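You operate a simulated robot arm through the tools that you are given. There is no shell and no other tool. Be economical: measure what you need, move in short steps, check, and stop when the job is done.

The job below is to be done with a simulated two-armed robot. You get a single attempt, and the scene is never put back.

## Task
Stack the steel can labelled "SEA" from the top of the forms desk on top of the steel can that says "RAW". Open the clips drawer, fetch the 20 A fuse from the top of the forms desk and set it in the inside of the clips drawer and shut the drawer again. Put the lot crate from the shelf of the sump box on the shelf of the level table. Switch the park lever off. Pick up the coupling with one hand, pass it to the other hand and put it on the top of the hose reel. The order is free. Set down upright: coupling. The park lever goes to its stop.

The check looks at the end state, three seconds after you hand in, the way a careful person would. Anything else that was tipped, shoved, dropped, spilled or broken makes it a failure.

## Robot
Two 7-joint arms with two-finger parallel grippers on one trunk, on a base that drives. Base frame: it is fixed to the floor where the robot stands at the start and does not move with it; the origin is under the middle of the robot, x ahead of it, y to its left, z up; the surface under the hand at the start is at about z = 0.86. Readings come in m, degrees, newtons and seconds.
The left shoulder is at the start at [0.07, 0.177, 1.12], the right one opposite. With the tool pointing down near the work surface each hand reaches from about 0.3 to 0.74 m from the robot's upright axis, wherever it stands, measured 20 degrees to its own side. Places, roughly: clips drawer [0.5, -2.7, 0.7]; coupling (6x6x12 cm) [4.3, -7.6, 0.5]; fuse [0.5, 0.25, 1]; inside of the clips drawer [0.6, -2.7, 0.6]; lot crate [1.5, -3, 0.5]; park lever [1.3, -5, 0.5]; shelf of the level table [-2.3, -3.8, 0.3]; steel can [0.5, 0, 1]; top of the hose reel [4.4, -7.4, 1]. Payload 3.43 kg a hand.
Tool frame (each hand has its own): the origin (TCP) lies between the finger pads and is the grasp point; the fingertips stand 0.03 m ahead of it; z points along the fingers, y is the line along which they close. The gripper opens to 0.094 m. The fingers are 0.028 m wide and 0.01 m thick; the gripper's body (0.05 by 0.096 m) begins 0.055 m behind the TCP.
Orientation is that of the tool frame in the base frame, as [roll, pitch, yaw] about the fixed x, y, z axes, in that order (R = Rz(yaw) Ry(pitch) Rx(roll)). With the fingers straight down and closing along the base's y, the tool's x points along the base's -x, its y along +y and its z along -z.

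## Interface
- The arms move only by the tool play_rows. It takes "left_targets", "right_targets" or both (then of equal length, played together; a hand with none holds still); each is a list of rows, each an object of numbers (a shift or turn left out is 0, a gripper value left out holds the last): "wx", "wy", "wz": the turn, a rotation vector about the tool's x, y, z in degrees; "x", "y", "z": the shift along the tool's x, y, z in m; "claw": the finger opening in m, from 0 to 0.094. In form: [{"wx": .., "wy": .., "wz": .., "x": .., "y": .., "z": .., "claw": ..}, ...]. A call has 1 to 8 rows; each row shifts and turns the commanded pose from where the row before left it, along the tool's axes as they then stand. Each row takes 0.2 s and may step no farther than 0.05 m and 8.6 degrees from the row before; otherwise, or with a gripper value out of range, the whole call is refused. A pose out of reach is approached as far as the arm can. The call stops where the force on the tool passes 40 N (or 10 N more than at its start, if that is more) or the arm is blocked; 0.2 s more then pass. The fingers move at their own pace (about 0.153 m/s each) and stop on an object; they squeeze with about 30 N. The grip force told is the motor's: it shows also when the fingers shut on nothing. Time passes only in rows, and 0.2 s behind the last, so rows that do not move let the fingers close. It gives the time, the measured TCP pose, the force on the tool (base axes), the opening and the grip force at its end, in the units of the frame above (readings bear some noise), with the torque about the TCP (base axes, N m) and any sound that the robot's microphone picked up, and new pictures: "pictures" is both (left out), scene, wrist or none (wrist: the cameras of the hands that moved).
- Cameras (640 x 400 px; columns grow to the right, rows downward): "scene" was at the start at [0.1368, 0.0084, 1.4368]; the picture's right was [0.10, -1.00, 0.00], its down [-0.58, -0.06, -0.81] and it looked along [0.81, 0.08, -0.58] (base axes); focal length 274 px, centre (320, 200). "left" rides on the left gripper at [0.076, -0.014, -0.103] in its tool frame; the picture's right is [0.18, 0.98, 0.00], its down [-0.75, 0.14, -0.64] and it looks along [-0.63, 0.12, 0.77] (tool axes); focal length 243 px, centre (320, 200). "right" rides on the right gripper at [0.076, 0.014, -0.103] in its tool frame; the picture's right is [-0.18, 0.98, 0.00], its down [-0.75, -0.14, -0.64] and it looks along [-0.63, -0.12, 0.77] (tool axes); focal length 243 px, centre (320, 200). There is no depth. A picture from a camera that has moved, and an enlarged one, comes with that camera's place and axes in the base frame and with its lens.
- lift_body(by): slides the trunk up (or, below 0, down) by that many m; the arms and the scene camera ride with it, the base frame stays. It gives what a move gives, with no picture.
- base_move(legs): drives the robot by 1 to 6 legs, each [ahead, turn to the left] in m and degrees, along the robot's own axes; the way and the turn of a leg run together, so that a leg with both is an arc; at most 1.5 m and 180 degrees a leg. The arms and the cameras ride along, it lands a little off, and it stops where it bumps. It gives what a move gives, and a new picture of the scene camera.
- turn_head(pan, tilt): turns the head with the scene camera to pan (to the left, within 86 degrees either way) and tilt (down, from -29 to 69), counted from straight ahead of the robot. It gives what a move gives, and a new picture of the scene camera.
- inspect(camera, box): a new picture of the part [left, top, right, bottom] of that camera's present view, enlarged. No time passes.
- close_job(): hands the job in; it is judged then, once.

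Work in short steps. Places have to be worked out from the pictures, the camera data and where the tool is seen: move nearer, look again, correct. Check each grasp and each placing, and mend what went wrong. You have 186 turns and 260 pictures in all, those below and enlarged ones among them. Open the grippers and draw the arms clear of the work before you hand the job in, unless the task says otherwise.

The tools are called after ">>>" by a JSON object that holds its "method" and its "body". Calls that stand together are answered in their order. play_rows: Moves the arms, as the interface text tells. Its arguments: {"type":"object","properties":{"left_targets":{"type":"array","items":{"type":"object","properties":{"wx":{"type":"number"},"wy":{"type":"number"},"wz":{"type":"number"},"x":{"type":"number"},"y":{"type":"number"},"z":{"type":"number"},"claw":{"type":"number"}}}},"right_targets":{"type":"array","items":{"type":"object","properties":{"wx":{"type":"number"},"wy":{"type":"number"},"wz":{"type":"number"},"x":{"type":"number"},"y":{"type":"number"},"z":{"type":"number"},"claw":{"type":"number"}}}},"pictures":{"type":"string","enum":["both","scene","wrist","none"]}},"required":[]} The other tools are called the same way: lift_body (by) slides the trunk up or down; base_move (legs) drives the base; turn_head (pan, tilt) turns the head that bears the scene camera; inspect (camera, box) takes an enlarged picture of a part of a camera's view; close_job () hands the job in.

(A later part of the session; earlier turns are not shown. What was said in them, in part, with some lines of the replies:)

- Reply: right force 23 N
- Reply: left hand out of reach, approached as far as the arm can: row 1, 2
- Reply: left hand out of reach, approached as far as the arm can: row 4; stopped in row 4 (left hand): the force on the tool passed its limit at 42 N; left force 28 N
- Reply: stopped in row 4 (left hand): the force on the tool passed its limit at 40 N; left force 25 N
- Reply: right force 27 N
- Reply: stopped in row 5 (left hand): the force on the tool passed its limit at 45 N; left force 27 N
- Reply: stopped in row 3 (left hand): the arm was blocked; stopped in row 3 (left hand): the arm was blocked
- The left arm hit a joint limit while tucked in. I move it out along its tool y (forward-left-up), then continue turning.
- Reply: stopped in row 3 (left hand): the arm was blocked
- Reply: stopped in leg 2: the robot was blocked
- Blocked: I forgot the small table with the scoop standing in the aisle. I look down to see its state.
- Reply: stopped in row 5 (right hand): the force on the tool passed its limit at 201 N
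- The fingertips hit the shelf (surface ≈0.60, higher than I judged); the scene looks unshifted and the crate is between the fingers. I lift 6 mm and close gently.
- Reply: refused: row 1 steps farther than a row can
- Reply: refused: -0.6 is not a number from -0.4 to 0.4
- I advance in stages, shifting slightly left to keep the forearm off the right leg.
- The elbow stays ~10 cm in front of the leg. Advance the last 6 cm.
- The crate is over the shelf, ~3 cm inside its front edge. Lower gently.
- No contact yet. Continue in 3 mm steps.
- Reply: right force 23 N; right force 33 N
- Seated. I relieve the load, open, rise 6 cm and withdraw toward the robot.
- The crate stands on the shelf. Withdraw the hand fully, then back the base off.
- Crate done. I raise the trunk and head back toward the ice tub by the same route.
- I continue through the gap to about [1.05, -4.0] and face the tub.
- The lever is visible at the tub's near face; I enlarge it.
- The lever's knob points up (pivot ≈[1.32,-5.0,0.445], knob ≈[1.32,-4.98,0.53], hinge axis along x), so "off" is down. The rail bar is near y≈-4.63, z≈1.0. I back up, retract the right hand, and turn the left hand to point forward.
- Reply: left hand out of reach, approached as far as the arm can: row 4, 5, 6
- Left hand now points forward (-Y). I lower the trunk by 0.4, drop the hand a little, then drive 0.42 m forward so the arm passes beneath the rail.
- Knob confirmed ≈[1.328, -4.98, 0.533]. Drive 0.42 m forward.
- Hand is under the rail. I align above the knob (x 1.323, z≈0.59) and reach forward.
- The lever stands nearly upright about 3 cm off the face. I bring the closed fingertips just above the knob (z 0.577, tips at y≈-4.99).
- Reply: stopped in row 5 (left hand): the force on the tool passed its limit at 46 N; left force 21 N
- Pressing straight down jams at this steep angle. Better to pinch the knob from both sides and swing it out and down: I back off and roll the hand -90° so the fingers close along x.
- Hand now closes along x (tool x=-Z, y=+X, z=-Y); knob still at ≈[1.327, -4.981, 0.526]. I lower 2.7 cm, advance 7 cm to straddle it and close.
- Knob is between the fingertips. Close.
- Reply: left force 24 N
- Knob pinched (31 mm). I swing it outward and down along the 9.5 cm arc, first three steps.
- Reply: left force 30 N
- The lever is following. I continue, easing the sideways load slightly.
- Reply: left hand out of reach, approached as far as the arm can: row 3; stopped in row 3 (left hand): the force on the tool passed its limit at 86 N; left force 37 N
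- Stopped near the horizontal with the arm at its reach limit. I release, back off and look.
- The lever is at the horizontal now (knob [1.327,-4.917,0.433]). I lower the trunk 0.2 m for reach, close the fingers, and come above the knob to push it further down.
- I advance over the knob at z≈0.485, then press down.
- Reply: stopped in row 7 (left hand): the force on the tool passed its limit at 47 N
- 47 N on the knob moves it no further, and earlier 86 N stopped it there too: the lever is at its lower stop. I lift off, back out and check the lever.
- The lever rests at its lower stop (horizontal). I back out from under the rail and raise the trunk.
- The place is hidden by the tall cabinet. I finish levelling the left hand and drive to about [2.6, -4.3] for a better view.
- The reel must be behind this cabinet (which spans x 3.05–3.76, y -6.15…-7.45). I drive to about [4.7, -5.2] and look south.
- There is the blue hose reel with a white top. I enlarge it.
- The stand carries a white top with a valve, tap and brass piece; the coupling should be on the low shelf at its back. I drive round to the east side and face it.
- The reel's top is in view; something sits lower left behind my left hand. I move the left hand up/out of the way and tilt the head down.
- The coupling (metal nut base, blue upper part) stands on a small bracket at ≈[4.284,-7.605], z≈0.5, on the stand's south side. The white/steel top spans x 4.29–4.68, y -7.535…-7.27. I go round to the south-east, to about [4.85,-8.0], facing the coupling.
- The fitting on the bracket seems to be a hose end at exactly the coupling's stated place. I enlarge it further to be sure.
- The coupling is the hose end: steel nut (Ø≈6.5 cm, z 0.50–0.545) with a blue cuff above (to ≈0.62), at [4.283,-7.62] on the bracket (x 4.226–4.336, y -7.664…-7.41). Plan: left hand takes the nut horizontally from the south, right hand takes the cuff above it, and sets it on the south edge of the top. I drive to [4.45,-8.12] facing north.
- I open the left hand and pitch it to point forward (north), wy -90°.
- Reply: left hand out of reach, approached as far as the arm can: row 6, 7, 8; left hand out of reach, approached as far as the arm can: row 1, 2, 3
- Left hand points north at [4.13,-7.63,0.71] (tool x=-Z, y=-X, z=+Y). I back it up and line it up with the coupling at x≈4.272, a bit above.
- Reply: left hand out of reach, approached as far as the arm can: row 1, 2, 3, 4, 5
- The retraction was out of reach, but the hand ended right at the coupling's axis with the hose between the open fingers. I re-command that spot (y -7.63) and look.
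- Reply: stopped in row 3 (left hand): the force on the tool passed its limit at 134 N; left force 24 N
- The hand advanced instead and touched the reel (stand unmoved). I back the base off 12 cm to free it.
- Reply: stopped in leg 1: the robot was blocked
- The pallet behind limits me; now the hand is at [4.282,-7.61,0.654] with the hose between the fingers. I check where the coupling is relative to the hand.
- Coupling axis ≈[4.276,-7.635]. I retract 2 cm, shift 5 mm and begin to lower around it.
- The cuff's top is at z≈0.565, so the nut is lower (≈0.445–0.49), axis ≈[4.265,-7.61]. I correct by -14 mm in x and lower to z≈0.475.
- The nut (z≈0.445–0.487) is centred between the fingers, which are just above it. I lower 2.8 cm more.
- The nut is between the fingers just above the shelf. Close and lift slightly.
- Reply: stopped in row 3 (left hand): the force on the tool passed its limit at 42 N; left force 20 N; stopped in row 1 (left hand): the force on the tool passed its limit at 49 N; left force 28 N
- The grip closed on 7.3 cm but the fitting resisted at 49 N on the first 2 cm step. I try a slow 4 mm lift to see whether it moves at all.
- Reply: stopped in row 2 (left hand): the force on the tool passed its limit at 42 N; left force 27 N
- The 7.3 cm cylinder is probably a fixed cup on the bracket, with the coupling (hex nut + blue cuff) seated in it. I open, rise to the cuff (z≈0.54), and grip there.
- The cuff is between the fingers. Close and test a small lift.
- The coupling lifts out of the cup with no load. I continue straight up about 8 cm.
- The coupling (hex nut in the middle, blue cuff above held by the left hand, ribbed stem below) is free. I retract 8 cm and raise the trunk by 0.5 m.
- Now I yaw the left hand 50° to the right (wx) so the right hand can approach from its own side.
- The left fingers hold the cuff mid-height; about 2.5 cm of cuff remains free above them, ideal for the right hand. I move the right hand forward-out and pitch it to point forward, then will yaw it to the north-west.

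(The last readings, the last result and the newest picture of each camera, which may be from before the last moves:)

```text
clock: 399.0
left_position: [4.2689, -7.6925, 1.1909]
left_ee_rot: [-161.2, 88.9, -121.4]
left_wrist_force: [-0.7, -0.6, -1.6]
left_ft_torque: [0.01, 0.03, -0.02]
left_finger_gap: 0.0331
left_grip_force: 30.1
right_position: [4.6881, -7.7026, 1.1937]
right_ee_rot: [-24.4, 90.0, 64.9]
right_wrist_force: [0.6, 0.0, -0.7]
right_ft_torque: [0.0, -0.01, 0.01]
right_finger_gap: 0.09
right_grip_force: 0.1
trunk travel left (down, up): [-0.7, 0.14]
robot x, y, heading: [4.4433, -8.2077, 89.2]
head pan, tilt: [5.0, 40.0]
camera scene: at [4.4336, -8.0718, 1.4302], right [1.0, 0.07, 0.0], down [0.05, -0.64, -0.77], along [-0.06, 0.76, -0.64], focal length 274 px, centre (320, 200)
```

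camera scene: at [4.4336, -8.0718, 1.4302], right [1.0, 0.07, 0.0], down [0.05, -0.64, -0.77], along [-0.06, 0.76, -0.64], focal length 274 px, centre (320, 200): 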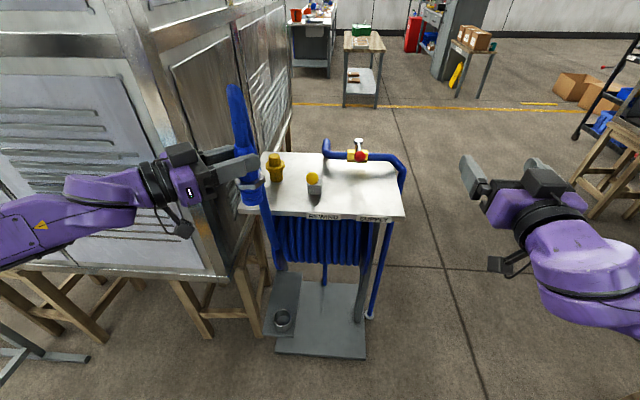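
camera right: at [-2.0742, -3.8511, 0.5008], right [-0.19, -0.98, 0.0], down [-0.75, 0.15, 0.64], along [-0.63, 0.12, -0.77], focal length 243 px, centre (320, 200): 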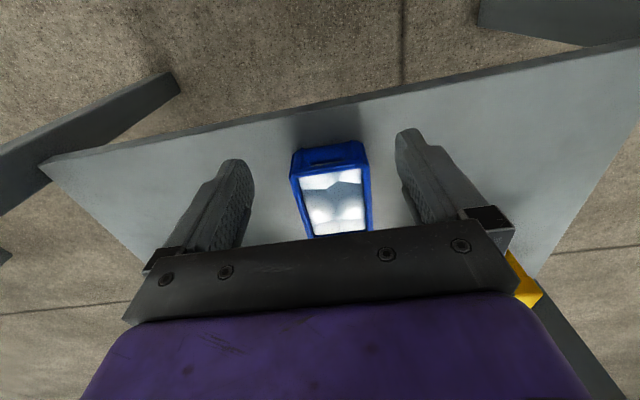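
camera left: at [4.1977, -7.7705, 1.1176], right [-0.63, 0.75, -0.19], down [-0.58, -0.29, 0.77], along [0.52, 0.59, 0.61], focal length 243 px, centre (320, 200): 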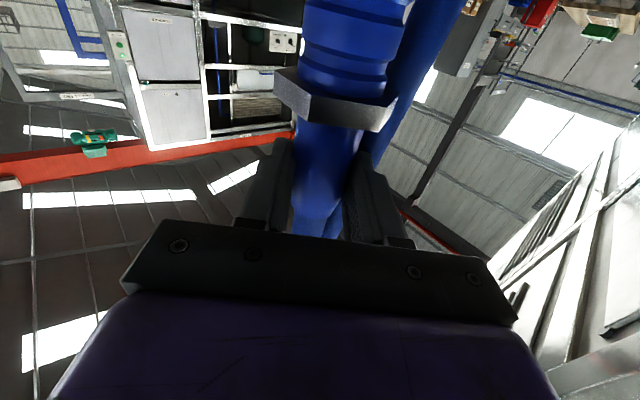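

Right hand points forward. Now yaw it 50° to the left (toward NW), and bring the left hand with the coupling to the middle.

>>> {"method": "play_rows", "body": {"left_targets": [{"z": 0.0275, "y": -0.0295}, {"z": 0.0275, "y": -0.0295}, {"z": 0.0275, "y": -0.0295}, {"z": 0.0275, "y": -0.0295}, {}, {}], "right_targets": [{"wx": -8.3}, {"wx": -8.3}, {"wx": -8.3}, {"wx": -8.3}, {"wx": -8.3}, {"wx": -8.3}]}}

```text
clock: 400.4
left_position: [4.4288, -7.7102, 1.188]
left_ee_rot: [-160.7, 88.8, -120.9]
left_wrist_force: [0.0, -0.6, -0.9]
left_ft_torque: [0.02, 0.05, -0.02]
left_finger_gap: 0.0331
left_grip_force: 29.7
right_position: [4.689, -7.702, 1.194]
right_ee_rot: [-149.1, 89.9, -10.1]
right_wrist_force: [0.8, -0.5, 0.2]
right_ft_torque: [-0.01, -0.02, 0.01]
right_finger_gap: 0.09
right_grip_force: 0.0
trunk travel left (down, up): [-0.7, 0.14]
robot x, y, heading: [4.4406, -8.2044, 89.1]
head pan, tilt: [5.0, 40.0]
camera scene: at [4.4341, -8.0709, 1.4301], right [1.0, 0.07, 0.0], down [0.05, -0.64, -0.77], along [-0.06, 0.76, -0.64], focal length 274 px, centre (320, 200)
camera right: at [4.757, -7.7808, 1.1203], right [-0.64, -0.74, 0.18], down [0.58, -0.31, 0.75], along [-0.5, 0.59, 0.63], focal length 243 px, centre (320, 200)
camera left: at [4.3569, -7.7879, 1.1143], right [-0.63, 0.75, -0.19], down [-0.58, -0.29, 0.77], along [0.52, 0.59, 0.61], focal length 243 px, centre (320, 200)
```

scene: 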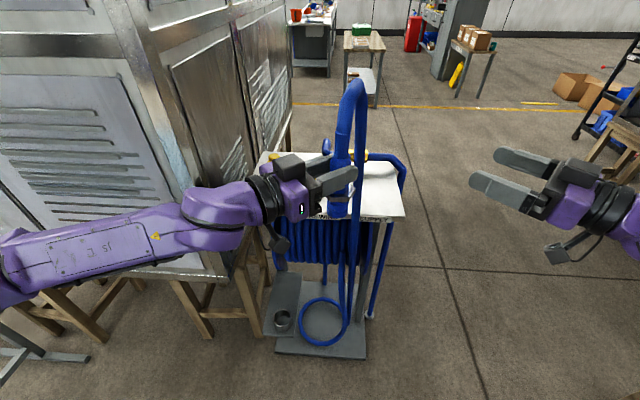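
right: 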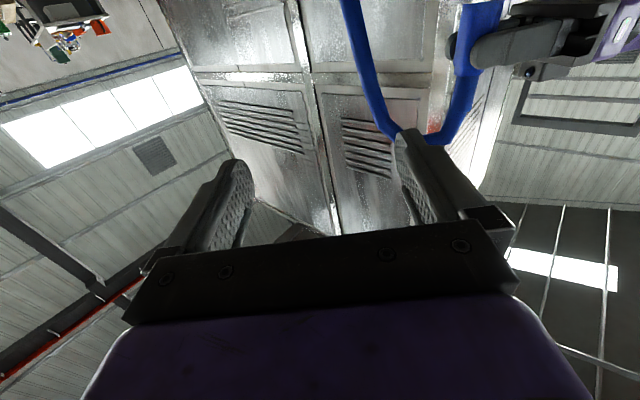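
left: 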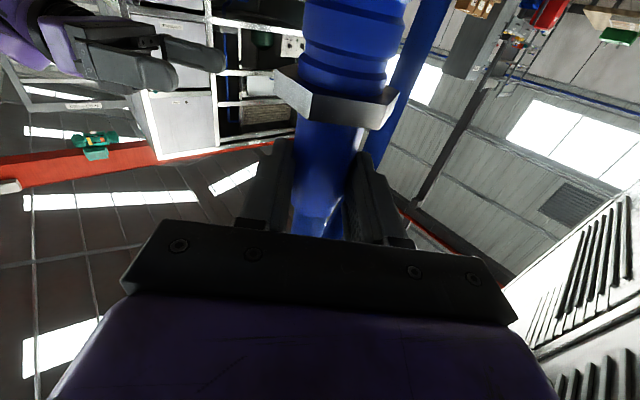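

I enlarge the coupling to see where the hose strands run.

>>> {"method": "inspect", "body": {"camera": "scene", "box": [270, 70, 420, 250]}}

>>> {"method": "inspect", "body": {"camera": "right", "box": [320, 0, 640, 200]}}

```text
2.22 times, centred on (345, 160) of scene
camera zoom: at [4.4341, -8.0709, 1.4301], right [1.0, 0.07, 0.0], down [0.05, -0.64, -0.77], along [-0.06, 0.76, -0.64], focal length 608 px, centre (264, 289)
```

zoom: 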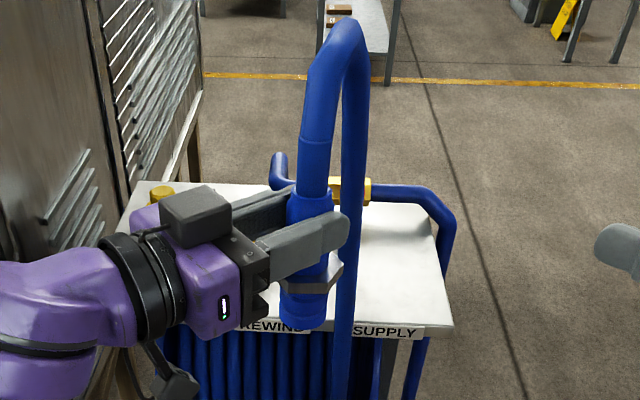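

```text
2.00 times, centred on (480, 100) of right
camera zoom: at [4.757, -7.7808, 1.1203], right [-0.64, -0.74, 0.18], down [0.58, -0.31, 0.75], along [-0.5, 0.59, 0.63], focal length 485 px, centre (0, 400)
```

zoom: 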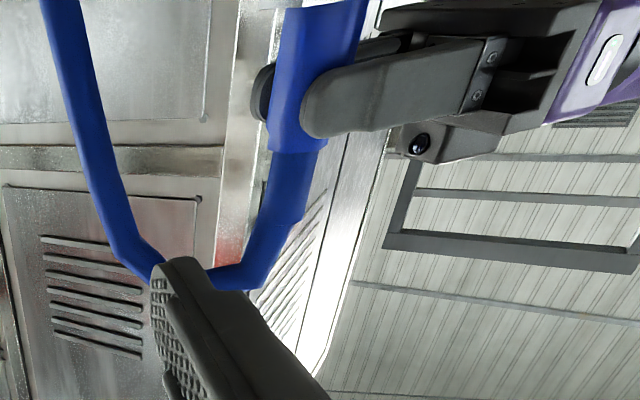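

Clear: the hose loops up and falls ~12 cm to the NE, out of the way. I shift the coupling 6 cm north and bring the right hand to a pre-grasp point 12 cm SE of it, at the upper cuff height.

>>> {"method": "play_rows", "body": {"left_targets": [{"z": 0.0193, "y": 0.023}, {"z": 0.0193, "y": 0.023}, {}, {}, {}], "right_targets": [{"z": 0.028, "y": 0.031, "x": -0.007}, {"z": 0.028, "y": 0.031, "x": -0.007}, {"z": 0.028, "y": 0.031, "x": -0.007}, {"z": 0.028, "y": 0.031, "x": -0.007}, {}]}}

```text
clock: 401.6
left_position: [4.4297, -7.6513, 1.1861]
left_ee_rot: [-164.9, 88.7, -125.0]
left_wrist_force: [0.3, -0.5, -1.3]
left_ft_torque: [0.03, -0.01, -0.03]
left_finger_gap: 0.0328
left_grip_force: 30.3
right_position: [4.5255, -7.723, 1.2218]
right_ee_rot: [89.5, 89.9, -131.4]
right_wrist_force: [-0.2, 1.0, -0.1]
right_ft_torque: [0.03, 0.03, 0.02]
right_finger_gap: 0.09
right_grip_force: 0.1
trunk travel left (down, up): [-0.7, 0.14]
robot x, y, heading: [4.4398, -8.2066, 89.0]
head pan, tilt: [5.0, 40.0]
camera scene: at [4.4355, -8.0719, 1.4302], right [1.0, 0.07, 0.0], down [0.05, -0.64, -0.77], along [-0.06, 0.76, -0.64], focal length 274 px, centre (320, 200)
camera right: at [4.592, -7.8027, 1.1479], right [-0.64, -0.74, 0.19], down [0.58, -0.31, 0.75], along [-0.5, 0.59, 0.63], focal length 243 px, centre (320, 200)
camera left: at [4.3571, -7.7296, 1.1133], right [-0.63, 0.75, -0.19], down [-0.57, -0.29, 0.77], along [0.52, 0.59, 0.61], focal length 243 px, centre (320, 200)
```

scene: 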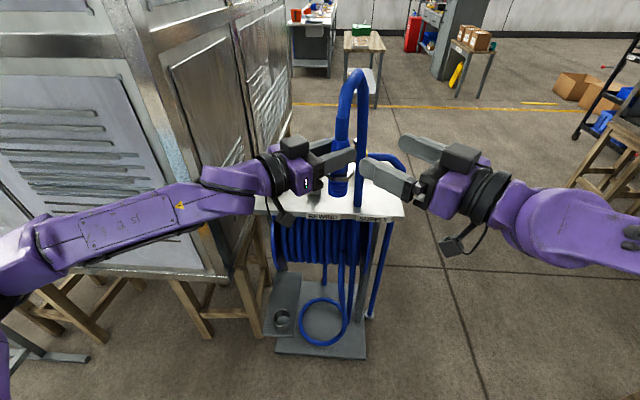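
right: 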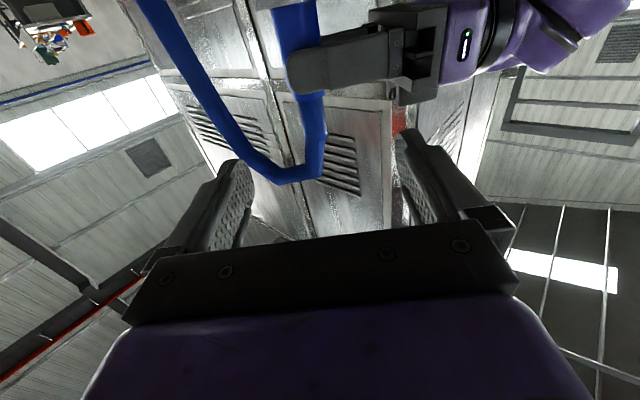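
left: 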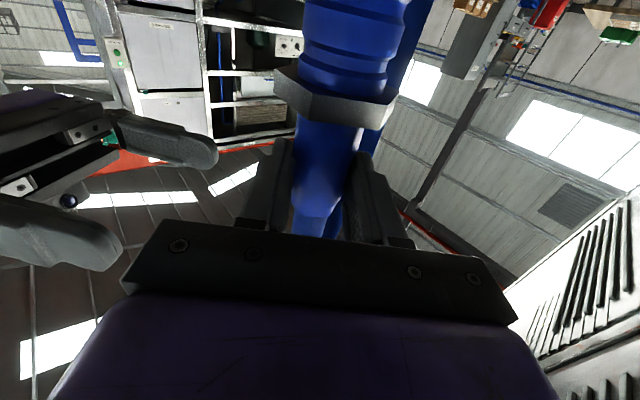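

Only ~1 cm of cuff is free above the left fingers, so the right hand should take the hex nut instead, which lies 4.5–6 cm below the left TCP. I lower the right hand by 9 cm and look.

>>> {"method": "play_rows", "body": {"right_targets": [{"x": 0.045}, {"x": 0.045}, {"z": 0.03, "y": 0.002}, {}]}}

```text
clock: 402.6
left_position: [4.4288, -7.6521, 1.1859]
left_ee_rot: [-164.9, 88.9, -125.0]
left_wrist_force: [-0.2, -0.2, -0.7]
left_ft_torque: [0.0, 0.03, 0.04]
left_finger_gap: 0.0329
left_grip_force: 29.6
right_position: [4.4998, -7.7029, 1.1322]
right_ee_rot: [84.1, 89.9, -136.7]
right_wrist_force: [-0.1, -1.1, -0.5]
right_ft_torque: [0.0, 0.01, 0.01]
right_finger_gap: 0.0899
right_grip_force: 0.1
trunk travel left (down, up): [-0.7, 0.14]
robot x, y, heading: [4.4403, -8.2063, 89.3]
head pan, tilt: [5.0, 40.0]
camera scene: at [4.4352, -8.0725, 1.4302], right [1.0, 0.07, 0.0], down [0.05, -0.64, -0.77], along [-0.06, 0.76, -0.64], focal length 274 px, centre (320, 200)
camera right: at [4.568, -7.7832, 1.0581], right [-0.64, -0.74, 0.19], down [0.58, -0.31, 0.75], along [-0.5, 0.59, 0.63], focal length 243 px, centre (320, 200)
```

scene: 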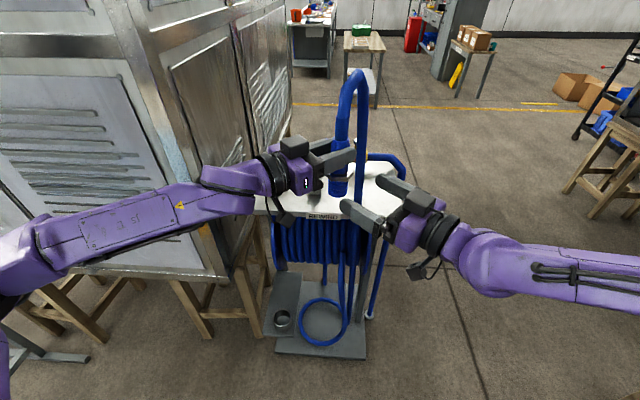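
right: 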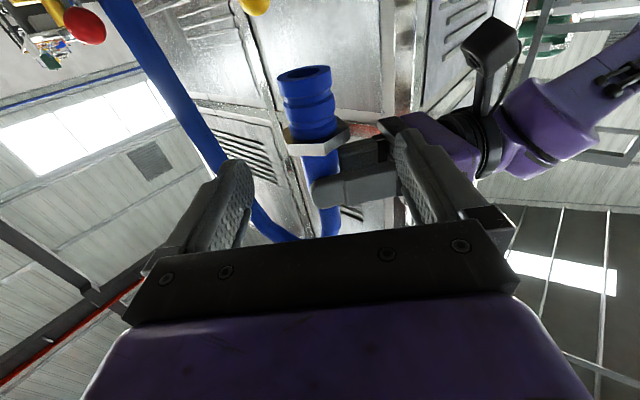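

Excellent view: the hex is level with the right TCP and centred; coupling bottom is ≈4 cm lower. Advance 9 cm.

>>> {"method": "play_rows", "body": {"right_targets": [{"z": 0.03, "y": -0.001}, {"z": 0.03, "y": -0.001}, {"z": 0.027}, {}]}}

```text
clock: 403.6
left_position: [4.4274, -7.6519, 1.1851]
left_ee_rot: [-162.5, 88.9, -122.7]
left_wrist_force: [0.5, 0.3, -1.5]
left_ft_torque: [-0.04, -0.01, 0.05]
left_finger_gap: 0.0326
left_grip_force: 29.9
right_position: [4.4352, -7.6458, 1.1333]
right_ee_rot: [113.4, 89.9, -107.6]
right_wrist_force: [-0.7, 0.2, -0.6]
right_ft_torque: [0.03, -0.01, 0.01]
right_finger_gap: 0.0901
right_grip_force: 0.1
trunk travel left (down, up): [-0.7, 0.14]
robot x, y, heading: [4.4406, -8.2047, 89.2]
head pan, tilt: [5.0, 40.0]
camera scene: at [4.434, -8.0722, 1.4302], right [1.0, 0.07, 0.0], down [0.05, -0.64, -0.77], along [-0.06, 0.76, -0.64], focal length 274 px, centre (320, 200)
camera right: at [4.5024, -7.7251, 1.0589], right [-0.64, -0.74, 0.19], down [0.58, -0.31, 0.75], along [-0.5, 0.59, 0.63], focal length 243 px, centre (320, 200)
```

scene: 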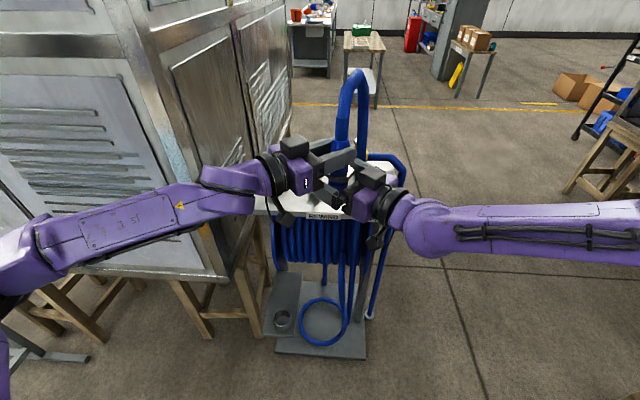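
right: 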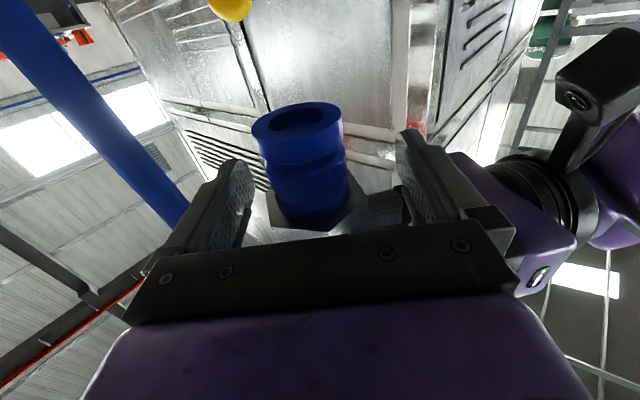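

Nut is between the right fingers. Close the right hand.

>>> {"method": "play_rows", "body": {"right_targets": [{"y": -0.003, "claw": 0.0}, {}, {}], "pictures": "wrist"}}

```text
clock: 404.4
left_position: [4.4272, -7.6514, 1.187]
left_ee_rot: [-160.2, 88.8, -120.4]
left_wrist_force: [-8.6, -14.6, -2.5]
left_ft_torque: [-0.3, 0.24, 0.0]
left_finger_gap: 0.0329
left_grip_force: 30.1
right_position: [4.4373, -7.642, 1.133]
right_ee_rot: [102.6, 89.9, -118.4]
right_wrist_force: [8.8, 15.0, 1.1]
right_ft_torque: [-0.45, 0.25, -0.06]
right_finger_gap: 0.0611
right_grip_force: 30.1
trunk travel left (down, up): [-0.7, 0.14]
robot x, y, heading: [4.4409, -8.2073, 89.2]
head pan, tilt: [5.0, 40.0]
camera right: at [4.5048, -7.7222, 1.0586], right [-0.64, -0.74, 0.19], down [0.58, -0.31, 0.75], along [-0.5, 0.59, 0.63], focal length 243 px, centre (320, 200)
```

right: 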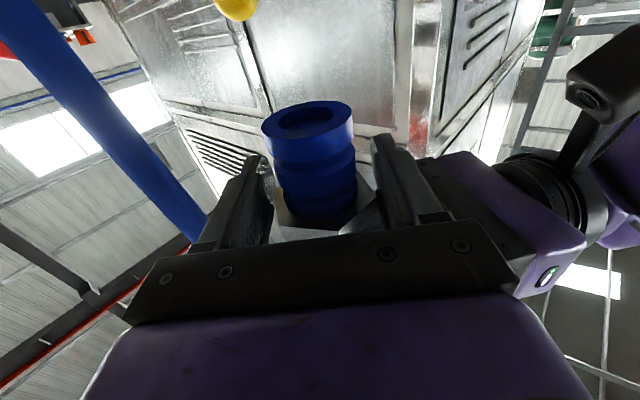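

Both hands hold it (hex 61 mm). Open the left and draw it back along its axis.

>>> {"method": "play_rows", "body": {"left_targets": [{"claw": 0.08}, {}, {}, {"z": -0.03}, {"z": -0.04}, {"z": -0.04}, {"z": -0.03}]}}

```text
clock: 406.0
left_position: [4.3196, -7.7445, 1.1916]
left_ee_rot: [-159.5, 88.9, -119.9]
left_wrist_force: [0.2, -0.8, -0.1]
left_ft_torque: [0.01, -0.01, -0.02]
left_finger_gap: 0.0804
left_grip_force: 0.0
right_position: [4.4361, -7.6449, 1.1335]
right_ee_rot: [-157.9, 90.0, -18.7]
right_wrist_force: [-0.2, 0.0, 0.0]
right_ft_torque: [0.02, 0.0, -0.03]
right_finger_gap: 0.0611
right_grip_force: 30.1
trunk travel left (down, up): [-0.7, 0.14]
robot x, y, heading: [4.4381, -8.2039, 89.2]
head pan, tilt: [5.0, 40.0]
camera scene: at [4.4326, -8.0733, 1.4303], right [1.0, 0.07, 0.0], down [0.05, -0.64, -0.77], along [-0.06, 0.76, -0.64], focal length 274 px, centre (320, 200)
camera left: at [4.2479, -7.8218, 1.1187], right [-0.63, 0.75, -0.19], down [-0.58, -0.29, 0.76], along [0.52, 0.59, 0.62], focal length 243 px, centre (320, 200)
```

scene: 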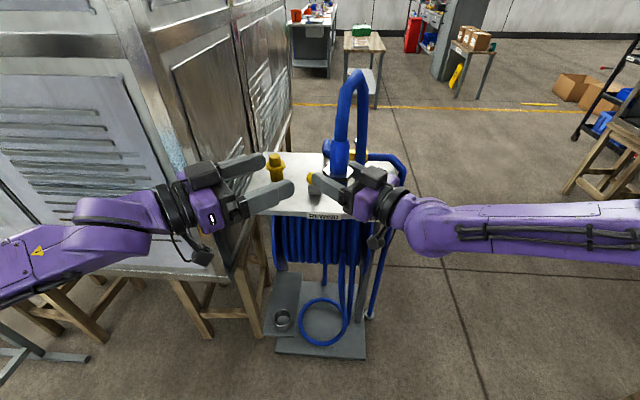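
left: 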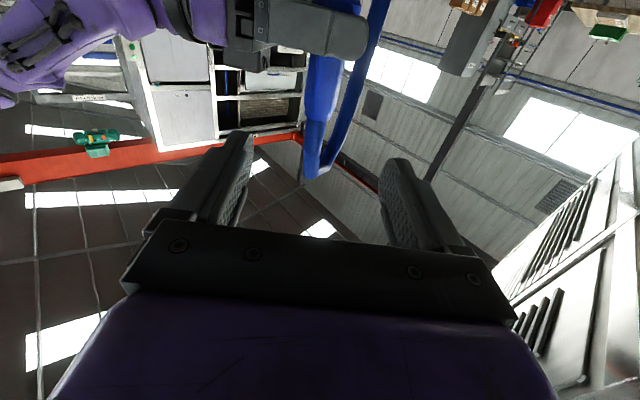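

The handover worked. I move the right hand +11 cm in x and then yaw it back to point north.

>>> {"method": "play_rows", "body": {"right_targets": [{"z": -0.029, "y": -0.0244}, {"z": -0.029, "y": -0.0244}, {"z": -0.029, "y": -0.0244}, {"wx": 8.3}, {"wx": 8.3}, {"wx": 8.3}, {"wx": 8.3}, {"wx": 8.3}]}}

```text
clock: 407.8
left_position: [4.3196, -7.7427, 1.1912]
left_ee_rot: [-158.0, 88.9, -118.1]
left_wrist_force: [-0.2, 0.0, 0.0]
left_ft_torque: [0.01, 0.0, 0.0]
left_finger_gap: 0.0798
left_grip_force: 0.0
right_position: [4.5497, -7.6473, 1.1322]
right_ee_rot: [-118.6, 89.7, -21.1]
right_wrist_force: [0.4, -0.1, 0.1]
right_ft_torque: [0.03, 0.0, -0.04]
right_finger_gap: 0.0612
right_grip_force: 29.9
trunk travel left (down, up): [-0.7, 0.14]
robot x, y, heading: [4.4416, -8.2058, 89.1]
head pan, tilt: [5.0, 40.0]
camera scene: at [4.4317, -8.0722, 1.4302], right [1.0, 0.07, 0.0], down [0.05, -0.64, -0.77], along [-0.06, 0.76, -0.64], focal length 274 px, centre (320, 200)
camera right: at [4.5475, -7.7516, 1.0585], right [-0.97, -0.13, 0.18], down [0.22, -0.62, 0.75], along [0.01, 0.78, 0.63], focal length 243 px, centre (320, 200)
```

scene: 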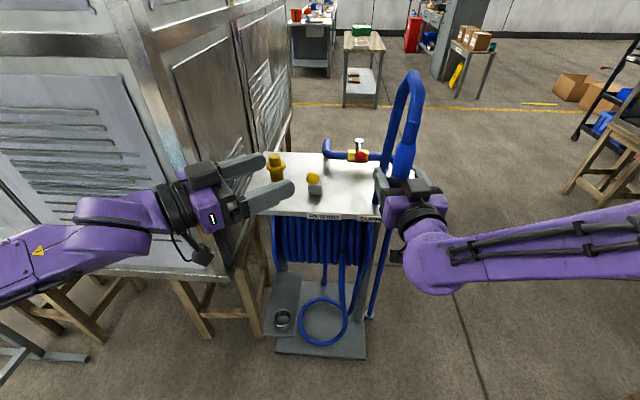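
right: 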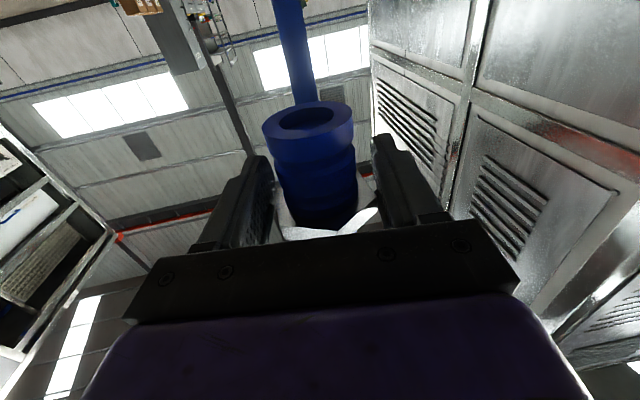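

Combining views, the top surface is at z≈0.94 with its SE corner ≈[4.607,-7.55]; the rewind block is near [4.37,-7.46] and the red valve near [4.50,-7.34]. A good free spot is [4.50,-7.50]. I move over it, still high.

>>> {"method": "play_rows", "body": {"right_targets": [{"z": 0.04, "y": 0.007}, {"z": 0.04, "y": 0.007}, {"z": 0.04, "y": 0.007}, {"z": 0.025, "y": 0.007}, {}]}}

>>> {"method": "inspect", "body": {"camera": "scene", "box": [250, 100, 430, 260]}}

```text
clock: 409.0
left_position: [4.3207, -7.7439, 1.1912]
left_ee_rot: [-163.3, 88.8, -123.4]
left_wrist_force: [0.9, 0.8, -0.3]
left_ft_torque: [0.0, 0.02, 0.02]
left_finger_gap: 0.0801
left_grip_force: 0.0
right_position: [4.5028, -7.5063, 1.1313]
right_ee_rot: [-178.0, 89.9, -80.2]
right_wrist_force: [0.1, -0.7, 0.1]
right_ft_torque: [-0.03, -0.05, -0.04]
right_finger_gap: 0.0614
right_grip_force: 30.7
trunk travel left (down, up): [-0.7, 0.14]
robot x, y, heading: [4.4385, -8.2041, 89.1]
head pan, tilt: [5.0, 40.0]
camera scene: at [4.4341, -8.0728, 1.4303], right [1.0, 0.07, 0.0], down [0.05, -0.64, -0.77], along [-0.06, 0.76, -0.64], focal length 274 px, centre (320, 200)
camera right: at [4.5021, -7.6106, 1.0582], right [-0.97, -0.13, 0.18], down [0.23, -0.62, 0.75], along [0.01, 0.78, 0.63], focal length 243 px, centre (320, 200)
```

scene: 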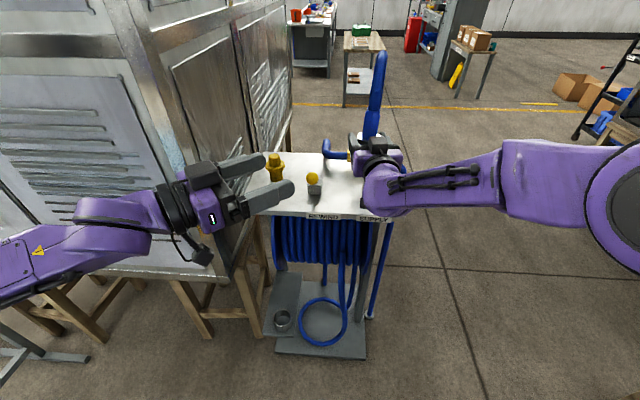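
right: 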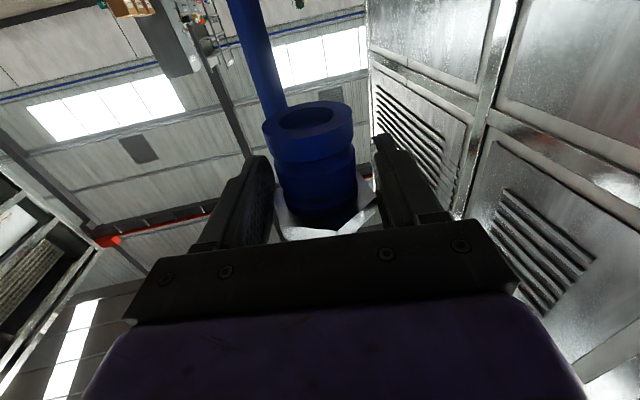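

```text
2.50 times, centred on (340, 180) of scene
camera zoom: at [4.4341, -8.0728, 1.4303], right [1.0, 0.07, 0.0], down [0.05, -0.64, -0.77], along [-0.06, 0.76, -0.64], focal length 684 px, centre (270, 250)
```

zoom: 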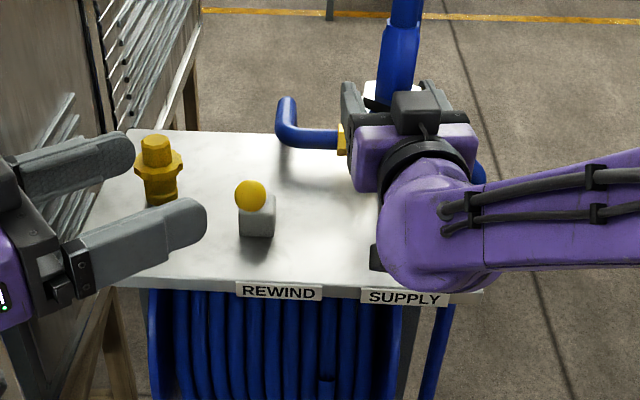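

Well placed. Lower 10 cm, then check.

>>> {"method": "play_rows", "body": {"right_targets": [{"x": 0.03}, {"x": 0.03}, {"x": 0.025}, {"x": 0.015}, {}]}}

```text
clock: 410.2
left_position: [4.3214, -7.7429, 1.1913]
left_ee_rot: [-161.9, 88.8, -122.1]
left_wrist_force: [-1.3, -0.2, 0.5]
left_ft_torque: [-0.01, 0.03, 0.04]
left_finger_gap: 0.08
left_grip_force: 0.0
right_position: [4.5004, -7.505, 1.0332]
right_ee_rot: [174.4, 89.9, -87.9]
right_wrist_force: [0.0, 0.6, -1.3]
right_ft_torque: [-0.04, 0.01, 0.0]
right_finger_gap: 0.0612
right_grip_force: 29.6
trunk travel left (down, up): [-0.7, 0.14]
robot x, y, heading: [4.4396, -8.2062, 89.3]
head pan, tilt: [5.0, 40.0]
camera scene: at [4.4336, -8.0722, 1.4302], right [1.0, 0.07, 0.0], down [0.05, -0.64, -0.77], along [-0.06, 0.76, -0.64], focal length 274 px, centre (320, 200)
camera right: at [4.4998, -7.6099, 0.9587], right [-0.97, -0.13, 0.18], down [0.23, -0.62, 0.75], along [0.01, 0.78, 0.63], focal length 243 px, centre (320, 200)
```

scene: 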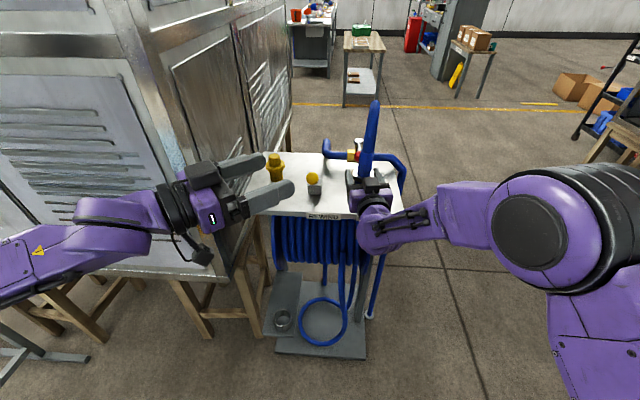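
right: 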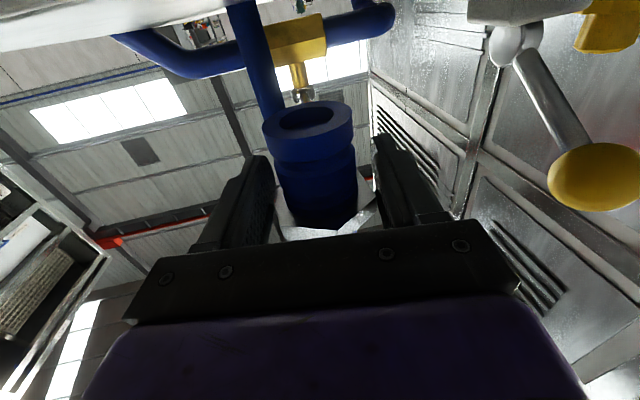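

The camera height confirms the surface near 0.94–0.95. Lower further in small steps.

>>> {"method": "play_rows", "body": {"right_targets": [{"x": 0.012}, {"x": 0.01}, {"x": 0.006}, {}], "pictures": "wrist"}}

>>> {"method": "play_rows", "body": {"right_targets": [{"x": 0.004}, {"x": 0.004}, {}], "pictures": "none"}}

```text
clock: 411.2
left_position: [4.3203, -7.7426, 1.1924]
left_ee_rot: [-161.2, 88.9, -121.4]
left_wrist_force: [-0.3, -0.4, 0.8]
left_ft_torque: [0.05, -0.02, 0.01]
left_finger_gap: 0.0799
left_grip_force: 0.0
right_position: [4.5014, -7.507, 1.0035]
right_ee_rot: [174.9, 89.8, -87.4]
right_wrist_force: [0.3, 1.0, -0.2]
right_ft_torque: [0.01, 0.01, 0.02]
right_finger_gap: 0.0611
right_grip_force: 30.0
trunk travel left (down, up): [-0.7, 0.14]
robot x, y, heading: [4.4392, -8.2069, 89.1]
head pan, tilt: [5.0, 40.0]
camera right: at [4.5004, -7.6116, 0.9309], right [-0.97, -0.13, 0.18], down [0.23, -0.62, 0.75], along [0.01, 0.78, 0.63], focal length 243 px, centre (320, 200)
```

right: 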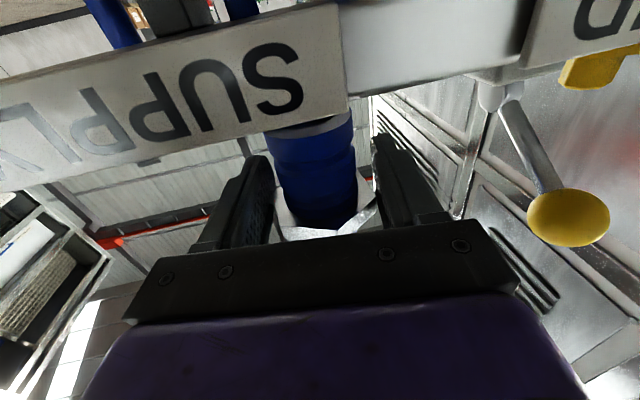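

```text
clock: 412.0
left_position: [4.3204, -7.7419, 1.1908]
left_ee_rot: [-161.2, 88.8, -121.4]
left_wrist_force: [0.3, -0.2, 0.0]
left_ft_torque: [0.01, 0.02, 0.01]
left_finger_gap: 0.0801
left_grip_force: 0.1
right_position: [4.5011, -7.508, 0.9973]
right_ee_rot: [-160.0, 89.9, -62.3]
right_wrist_force: [-0.1, -0.3, 0.4]
right_ft_torque: [-0.01, 0.01, 0.01]
right_finger_gap: 0.0612
right_grip_force: 29.9
trunk travel left (down, up): [-0.7, 0.14]
robot x, y, heading: [4.4354, -8.2095, 89.1]
head pan, tilt: [5.0, 40.0]
```

Nearly at the surface (≈0.955). Continue in 3 mm steps watching the force.

>>> {"method": "play_rows", "body": {"right_targets": [{"x": 0.003}, {}], "pictures": "none"}}

>>> {"method": "play_rows", "body": {"right_targets": [{"x": 0.003}, {}], "pictures": "none"}}

>>> {"method": "play_rows", "body": {"right_targets": [{"x": 0.003}, {}], "pictures": "wrist"}}

```text
clock: 412.6
left_position: [4.3201, -7.7428, 1.1913]
left_ee_rot: [-161.3, 88.8, -121.5]
left_wrist_force: [0.3, 0.2, -0.1]
left_ft_torque: [-0.01, -0.03, 0.01]
left_finger_gap: 0.0802
left_grip_force: 0.0
right_position: [4.5005, -7.5063, 0.9935]
right_ee_rot: [-167.9, 89.9, -70.3]
right_wrist_force: [-0.5, 0.4, 0.8]
right_ft_torque: [0.02, 0.0, -0.01]
right_finger_gap: 0.0613
right_grip_force: 30.1
trunk travel left (down, up): [-0.7, 0.14]
robot x, y, heading: [4.4378, -8.209, 89.1]
head pan, tilt: [5.0, 40.0]
```

```text
clock: 413.2
left_position: [4.3203, -7.742, 1.192]
left_ee_rot: [-161.2, 88.8, -121.5]
left_wrist_force: [0.3, -1.0, 0.5]
left_ft_torque: [0.03, 0.0, -0.01]
left_finger_gap: 0.08
left_grip_force: 0.1
right_position: [4.5018, -7.5065, 0.991]
right_ee_rot: [-176.7, 89.9, -79.1]
right_wrist_force: [-1.0, 0.4, 0.5]
right_ft_torque: [-0.04, -0.03, 0.03]
right_finger_gap: 0.0613
right_grip_force: 29.2
trunk travel left (down, up): [-0.7, 0.14]
robot x, y, heading: [4.438, -8.2078, 88.9]
head pan, tilt: [5.0, 40.0]
```

```text
clock: 413.8
left_position: [4.3211, -7.7429, 1.1912]
left_ee_rot: [-161.7, 88.9, -121.9]
left_wrist_force: [1.0, 0.7, 0.3]
left_ft_torque: [-0.03, 0.01, 0.01]
left_finger_gap: 0.0802
left_grip_force: 0.0
right_position: [4.503, -7.5076, 0.99]
right_ee_rot: [155.3, 90.0, -106.9]
right_wrist_force: [-0.8, 1.3, 4.2]
right_ft_torque: [0.04, -0.03, 0.02]
right_finger_gap: 0.0614
right_grip_force: 30.1
trunk travel left (down, up): [-0.7, 0.14]
robot x, y, heading: [4.4372, -8.2067, 89.3]
head pan, tilt: [5.0, 40.0]
camera right: at [4.5013, -7.6112, 0.9146], right [-0.97, -0.13, 0.18], down [0.23, -0.62, 0.75], along [0.01, 0.78, 0.63], focal length 243 px, centre (320, 200)
```

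right: 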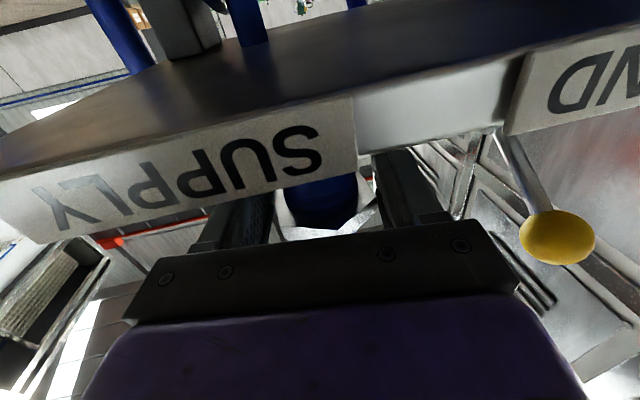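

Contact begins (≈4 N). One more small step to seat it.

>>> {"method": "play_rows", "body": {"right_targets": [{"x": 0.002}, {}], "pictures": "none"}}

>>> {"method": "play_rows", "body": {"right_targets": [{"x": 0.002}, {}], "pictures": "none"}}

>>> {"method": "inspect", "body": {"camera": "scene", "box": [280, 80, 430, 250]}}

```text
clock: 414.4
left_position: [4.3196, -7.7444, 1.1918]
left_ee_rot: [-162.3, 88.9, -122.5]
left_wrist_force: [0.3, 0.3, -0.1]
left_ft_torque: [0.04, 0.01, -0.01]
left_finger_gap: 0.0799
left_grip_force: 0.1
right_position: [4.5021, -7.5069, 0.9884]
right_ee_rot: [-7.9, 89.8, 89.8]
right_wrist_force: [-0.9, 4.7, 14.2]
right_ft_torque: [0.19, -0.23, 0.09]
right_finger_gap: 0.0614
right_grip_force: 30.1
trunk travel left (down, up): [-0.7, 0.14]
robot x, y, heading: [4.4394, -8.2017, 89.2]
head pan, tilt: [5.0, 40.0]
```

```text
clock: 415.0
left_position: [4.3201, -7.7445, 1.1924]
left_ee_rot: [-162.5, 89.1, -122.7]
left_wrist_force: [-0.5, 0.0, -1.1]
left_ft_torque: [0.0, -0.02, 0.04]
left_finger_gap: 0.0799
left_grip_force: 0.1
right_position: [4.5014, -7.507, 0.9878]
right_ee_rot: [-4.4, 89.8, 93.3]
right_wrist_force: [-3.5, 7.4, 22.6]
right_ft_torque: [0.08, -0.04, -0.04]
right_finger_gap: 0.0608
right_grip_force: 29.8
trunk travel left (down, up): [-0.7, 0.14]
robot x, y, heading: [4.437, -8.2055, 89.1]
head pan, tilt: [5.0, 40.0]
```

```text
2.35 times, centred on (355, 165) of scene
camera zoom: at [4.4323, -8.0747, 1.4307], right [1.0, 0.07, 0.0], down [0.05, -0.64, -0.77], along [-0.06, 0.77, -0.64], focal length 644 px, centre (238, 282)
```

zoom: 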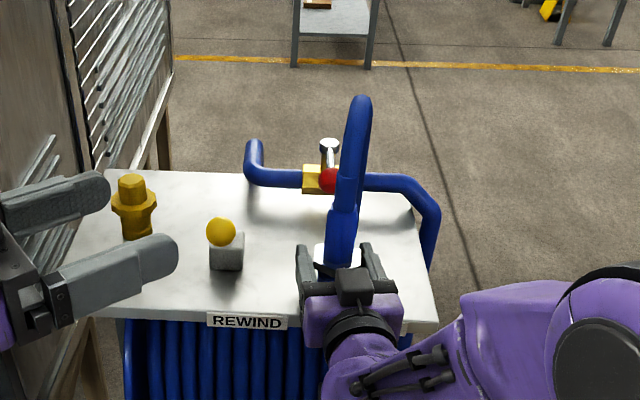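

Seated firmly and upright. Relieve slightly, open, and watch before withdrawing.

>>> {"method": "play_rows", "body": {"right_targets": [{"x": -0.002}, {"claw": 0.088}, {}, {}], "pictures": "none"}}

>>> {"method": "inspect", "body": {"camera": "scene", "box": [280, 80, 430, 250]}}

```text
clock: 416.0
left_position: [4.3195, -7.7415, 1.1903]
left_ee_rot: [-161.1, 88.8, -121.2]
left_wrist_force: [-1.1, 0.2, 0.2]
left_ft_torque: [0.0, -0.03, 0.02]
left_finger_gap: 0.0799
left_grip_force: 0.1
right_position: [4.5016, -7.5072, 0.9837]
right_ee_rot: [-175.5, 89.8, -77.8]
right_wrist_force: [0.2, -0.2, 0.3]
right_ft_torque: [0.01, 0.02, 0.02]
right_finger_gap: 0.0881
right_grip_force: 0.2
trunk travel left (down, up): [-0.7, 0.14]
robot x, y, heading: [4.4443, -8.2077, 89.1]
head pan, tilt: [5.0, 40.0]
```

```text
2.35 times, centred on (355, 165) of scene
camera zoom: at [4.4336, -8.0717, 1.4301], right [1.0, 0.07, 0.0], down [0.05, -0.64, -0.77], along [-0.06, 0.76, -0.64], focal length 644 px, centre (238, 282)
```

zoom: 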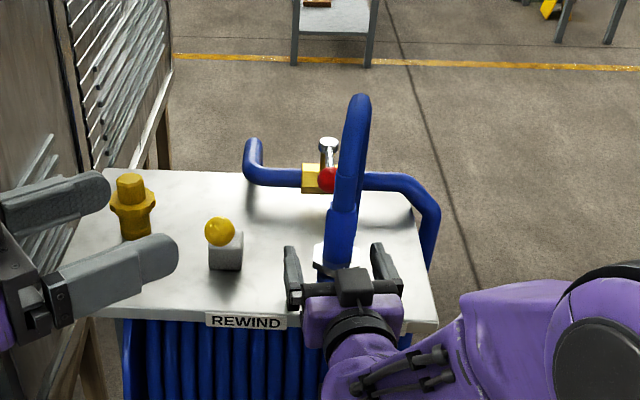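

It stands. Withdraw the right hand straight back.

>>> {"method": "play_rows", "body": {"right_targets": [{"z": -0.02}, {"z": -0.03}, {"z": -0.04}, {"z": -0.04}], "pictures": "scene"}}

>>> {"method": "inspect", "body": {"camera": "scene", "box": [280, 80, 430, 250]}}

```text
clock: 417.2
left_position: [4.3204, -7.7425, 1.1917]
left_ee_rot: [-161.3, 88.8, -121.4]
left_wrist_force: [0.8, 0.1, -0.2]
left_ft_torque: [0.02, -0.02, -0.01]
left_finger_gap: 0.08
left_grip_force: 0.2
right_position: [4.5382, -7.6446, 0.9445]
right_ee_rot: [153.9, 84.2, -111.1]
right_wrist_force: [-0.2, -1.1, 0.0]
right_ft_torque: [0.0, -0.02, -0.01]
right_finger_gap: 0.0881
right_grip_force: 0.0
trunk travel left (down, up): [-0.7, 0.14]
robot x, y, heading: [4.4408, -8.2066, 89.0]
head pan, tilt: [5.0, 40.0]
stopped in row 4 (right hand): the arm was blocked; the commanded pose is now the measured one
camera scene: at [4.4334, -8.0718, 1.4302], right [1.0, 0.07, 0.0], down [0.05, -0.64, -0.77], along [-0.06, 0.76, -0.64], focal length 274 px, centre (320, 200)
```

scene: 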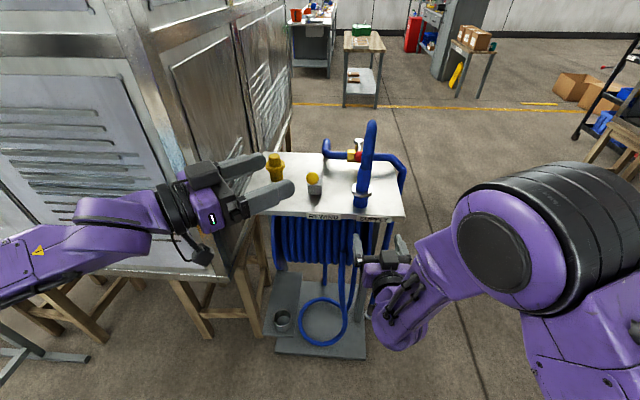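

```text
2.35 times, centred on (355, 165) of scene
camera zoom: at [4.4334, -8.0718, 1.4302], right [1.0, 0.07, 0.0], down [0.05, -0.64, -0.77], along [-0.06, 0.76, -0.64], focal length 644 px, centre (238, 282)
```

zoom: 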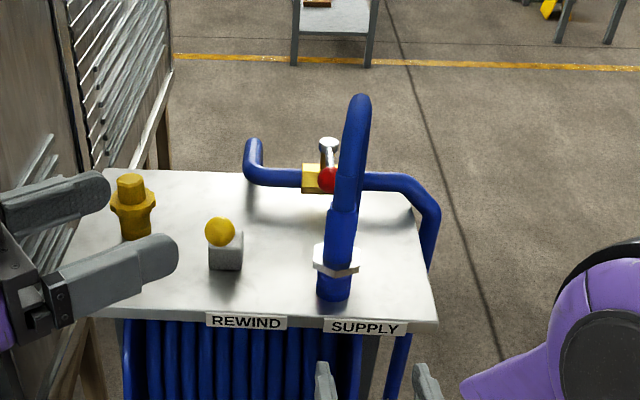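

The coupling stands upright on the top, clear of both levers. I move the right hand aside to the east, nudge forward off the pallet, then turn away.

>>> {"method": "play_rows", "body": {"right_targets": [{"y": -0.04}, {"y": -0.04}, {"y": -0.04}, {"y": -0.03}], "pictures": "scene"}}

```text
clock: 418.2
left_position: [4.3214, -7.7435, 1.1897]
left_ee_rot: [-163.3, 88.8, -123.6]
left_wrist_force: [0.4, 0.3, 1.1]
left_ft_torque: [-0.01, -0.03, 0.03]
left_finger_gap: 0.0801
left_grip_force: 0.1
right_position: [4.6848, -7.633, 0.9397]
right_ee_rot: [156.2, 84.5, -108.5]
right_wrist_force: [-1.0, 0.4, 0.2]
right_ft_torque: [0.0, -0.02, 0.07]
right_finger_gap: 0.088
right_grip_force: 0.0
trunk travel left (down, up): [-0.7, 0.14]
robot x, y, heading: [4.4417, -8.2046, 89.4]
head pan, tilt: [5.0, 40.0]
camera scene: at [4.4347, -8.0717, 1.4302], right [1.0, 0.07, 0.0], down [0.05, -0.64, -0.77], along [-0.06, 0.76, -0.64], focal length 274 px, centre (320, 200)
```

scene: 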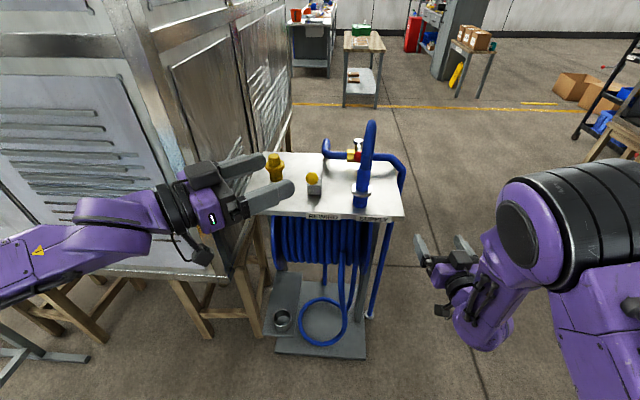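

Both arms are clear of the stand. Nudge forward 4 cm, turn right and drive away a little.

>>> {"method": "base_move", "body": {"legs": [[0.04, 0], [0, -90], [0.5, 0]]}}

>>> {"method": "turn_head", "body": {"pan": 86, "tilt": 30}}

```text
clock: 425.4
left_position: [5.4027, -8.0334, 1.1918]
left_ee_rot: [-161.8, 88.8, 149.2]
left_wrist_force: [0.1, -0.4, -0.6]
left_ft_torque: [-0.01, 0.03, 0.0]
left_finger_gap: 0.0801
left_grip_force: 0.0
right_position: [5.5199, -8.393, 0.9396]
right_ee_rot: [156.7, 84.4, 163.4]
right_wrist_force: [-1.2, 0.7, 0.0]
right_ft_torque: [0.04, 0.03, 0.01]
right_finger_gap: 0.0878
right_grip_force: 0.1
trunk travel left (down, up): [-0.7, 0.14]
robot x, y, heading: [4.9388, -8.1646, 0.3]
head pan, tilt: [5.0, 40.0]
camera scene: at [5.0747, -8.1544, 1.4302], right [0.1, -1.0, 0.0], down [-0.64, -0.06, -0.77], along [0.76, 0.07, -0.64], focal length 274 px, centre (320, 200)
```

scene: 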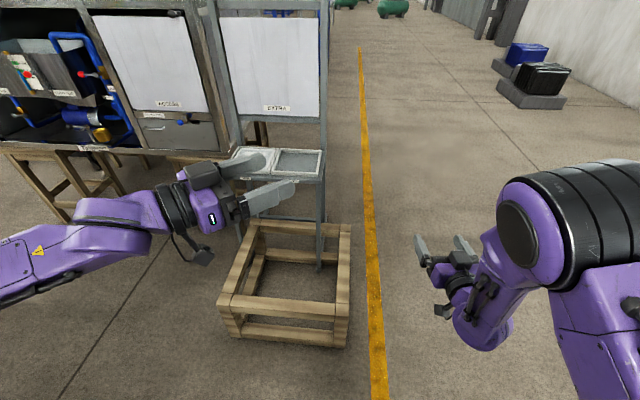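

```text
clock: 426.9
left_position: [5.4025, -8.0329, 1.1917]
left_ee_rot: [-161.6, 88.8, 149.4]
left_wrist_force: [0.6, 0.1, 1.5]
left_ft_torque: [0.01, 0.01, 0.0]
left_finger_gap: 0.08
left_grip_force: 0.1
right_position: [5.5204, -8.3928, 0.9393]
right_ee_rot: [156.8, 84.4, 163.5]
right_wrist_force: [0.8, 0.3, 0.5]
right_ft_torque: [0.01, -0.02, -0.01]
right_finger_gap: 0.088
right_grip_force: 0.1
trunk travel left (down, up): [-0.7, 0.14]
robot x, y, heading: [4.9381, -8.1618, 0.6]
head pan, tilt: [85.9, 30.0]
camera scene: at [4.9958, -8.0723, 1.4456], right [1.0, -0.06, 0.0], down [-0.03, -0.5, -0.87], along [0.05, 0.86, -0.5], focal length 274 px, centre (320, 200)
```

scene: 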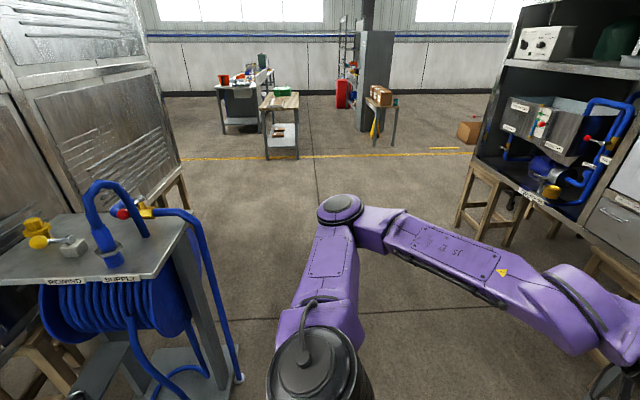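

I enlarge the coupling to verify it stands upright.

>>> {"method": "inspect", "body": {"camera": "scene", "box": [10, 160, 200, 300]}}

```text
2.86 times, centred on (105, 230) of scene
camera zoom: at [4.9958, -8.0723, 1.4456], right [1.0, -0.06, 0.0], down [-0.03, -0.5, -0.87], along [0.05, 0.86, -0.5], focal length 782 px, centre (934, 114)
```

zoom: 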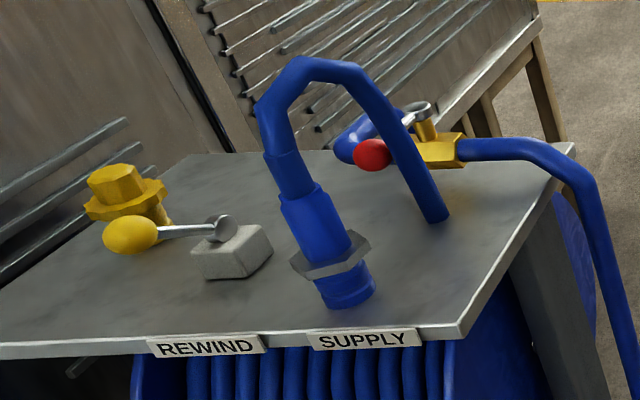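

By the perspective at that spot the coupling stands upright on the hose reel's top. Everything else has been placed and checked, both grippers are open and the arms are clear, so I hand in.

>>> {"method": "close_job", "body": {}}

```text
The job is handed in.
```

All five parts were carried out and the job is handed in; I have no verdict from the check.

- **Cans:** the SEA can is stacked on the RAW can.
- **Fuse:** the 20 A fuse is in the clips drawer, and the drawer is shut.
- **Crate:** the lot crate is on the shelf of the level table.
- **Park lever:** it is pushed down from up to its stop. It had no on/off marking, so I took down as off.
- **Coupling:** it was passed from the left hand to the right and stands upright on the top of the hose reel.

There were a few contacts along the way:

- The base bumped the small scoop table and a pallet.
- A hand knocked the shelf of the sump box at about 200 N.
- A hand pressed the hose reel at about 134 N.
- The lever was loaded up to 86 N.

From the pictures, the scoop table, the sump box shelf and the hose reel did not move. I did not look back at the pallet or check the tub for shift.
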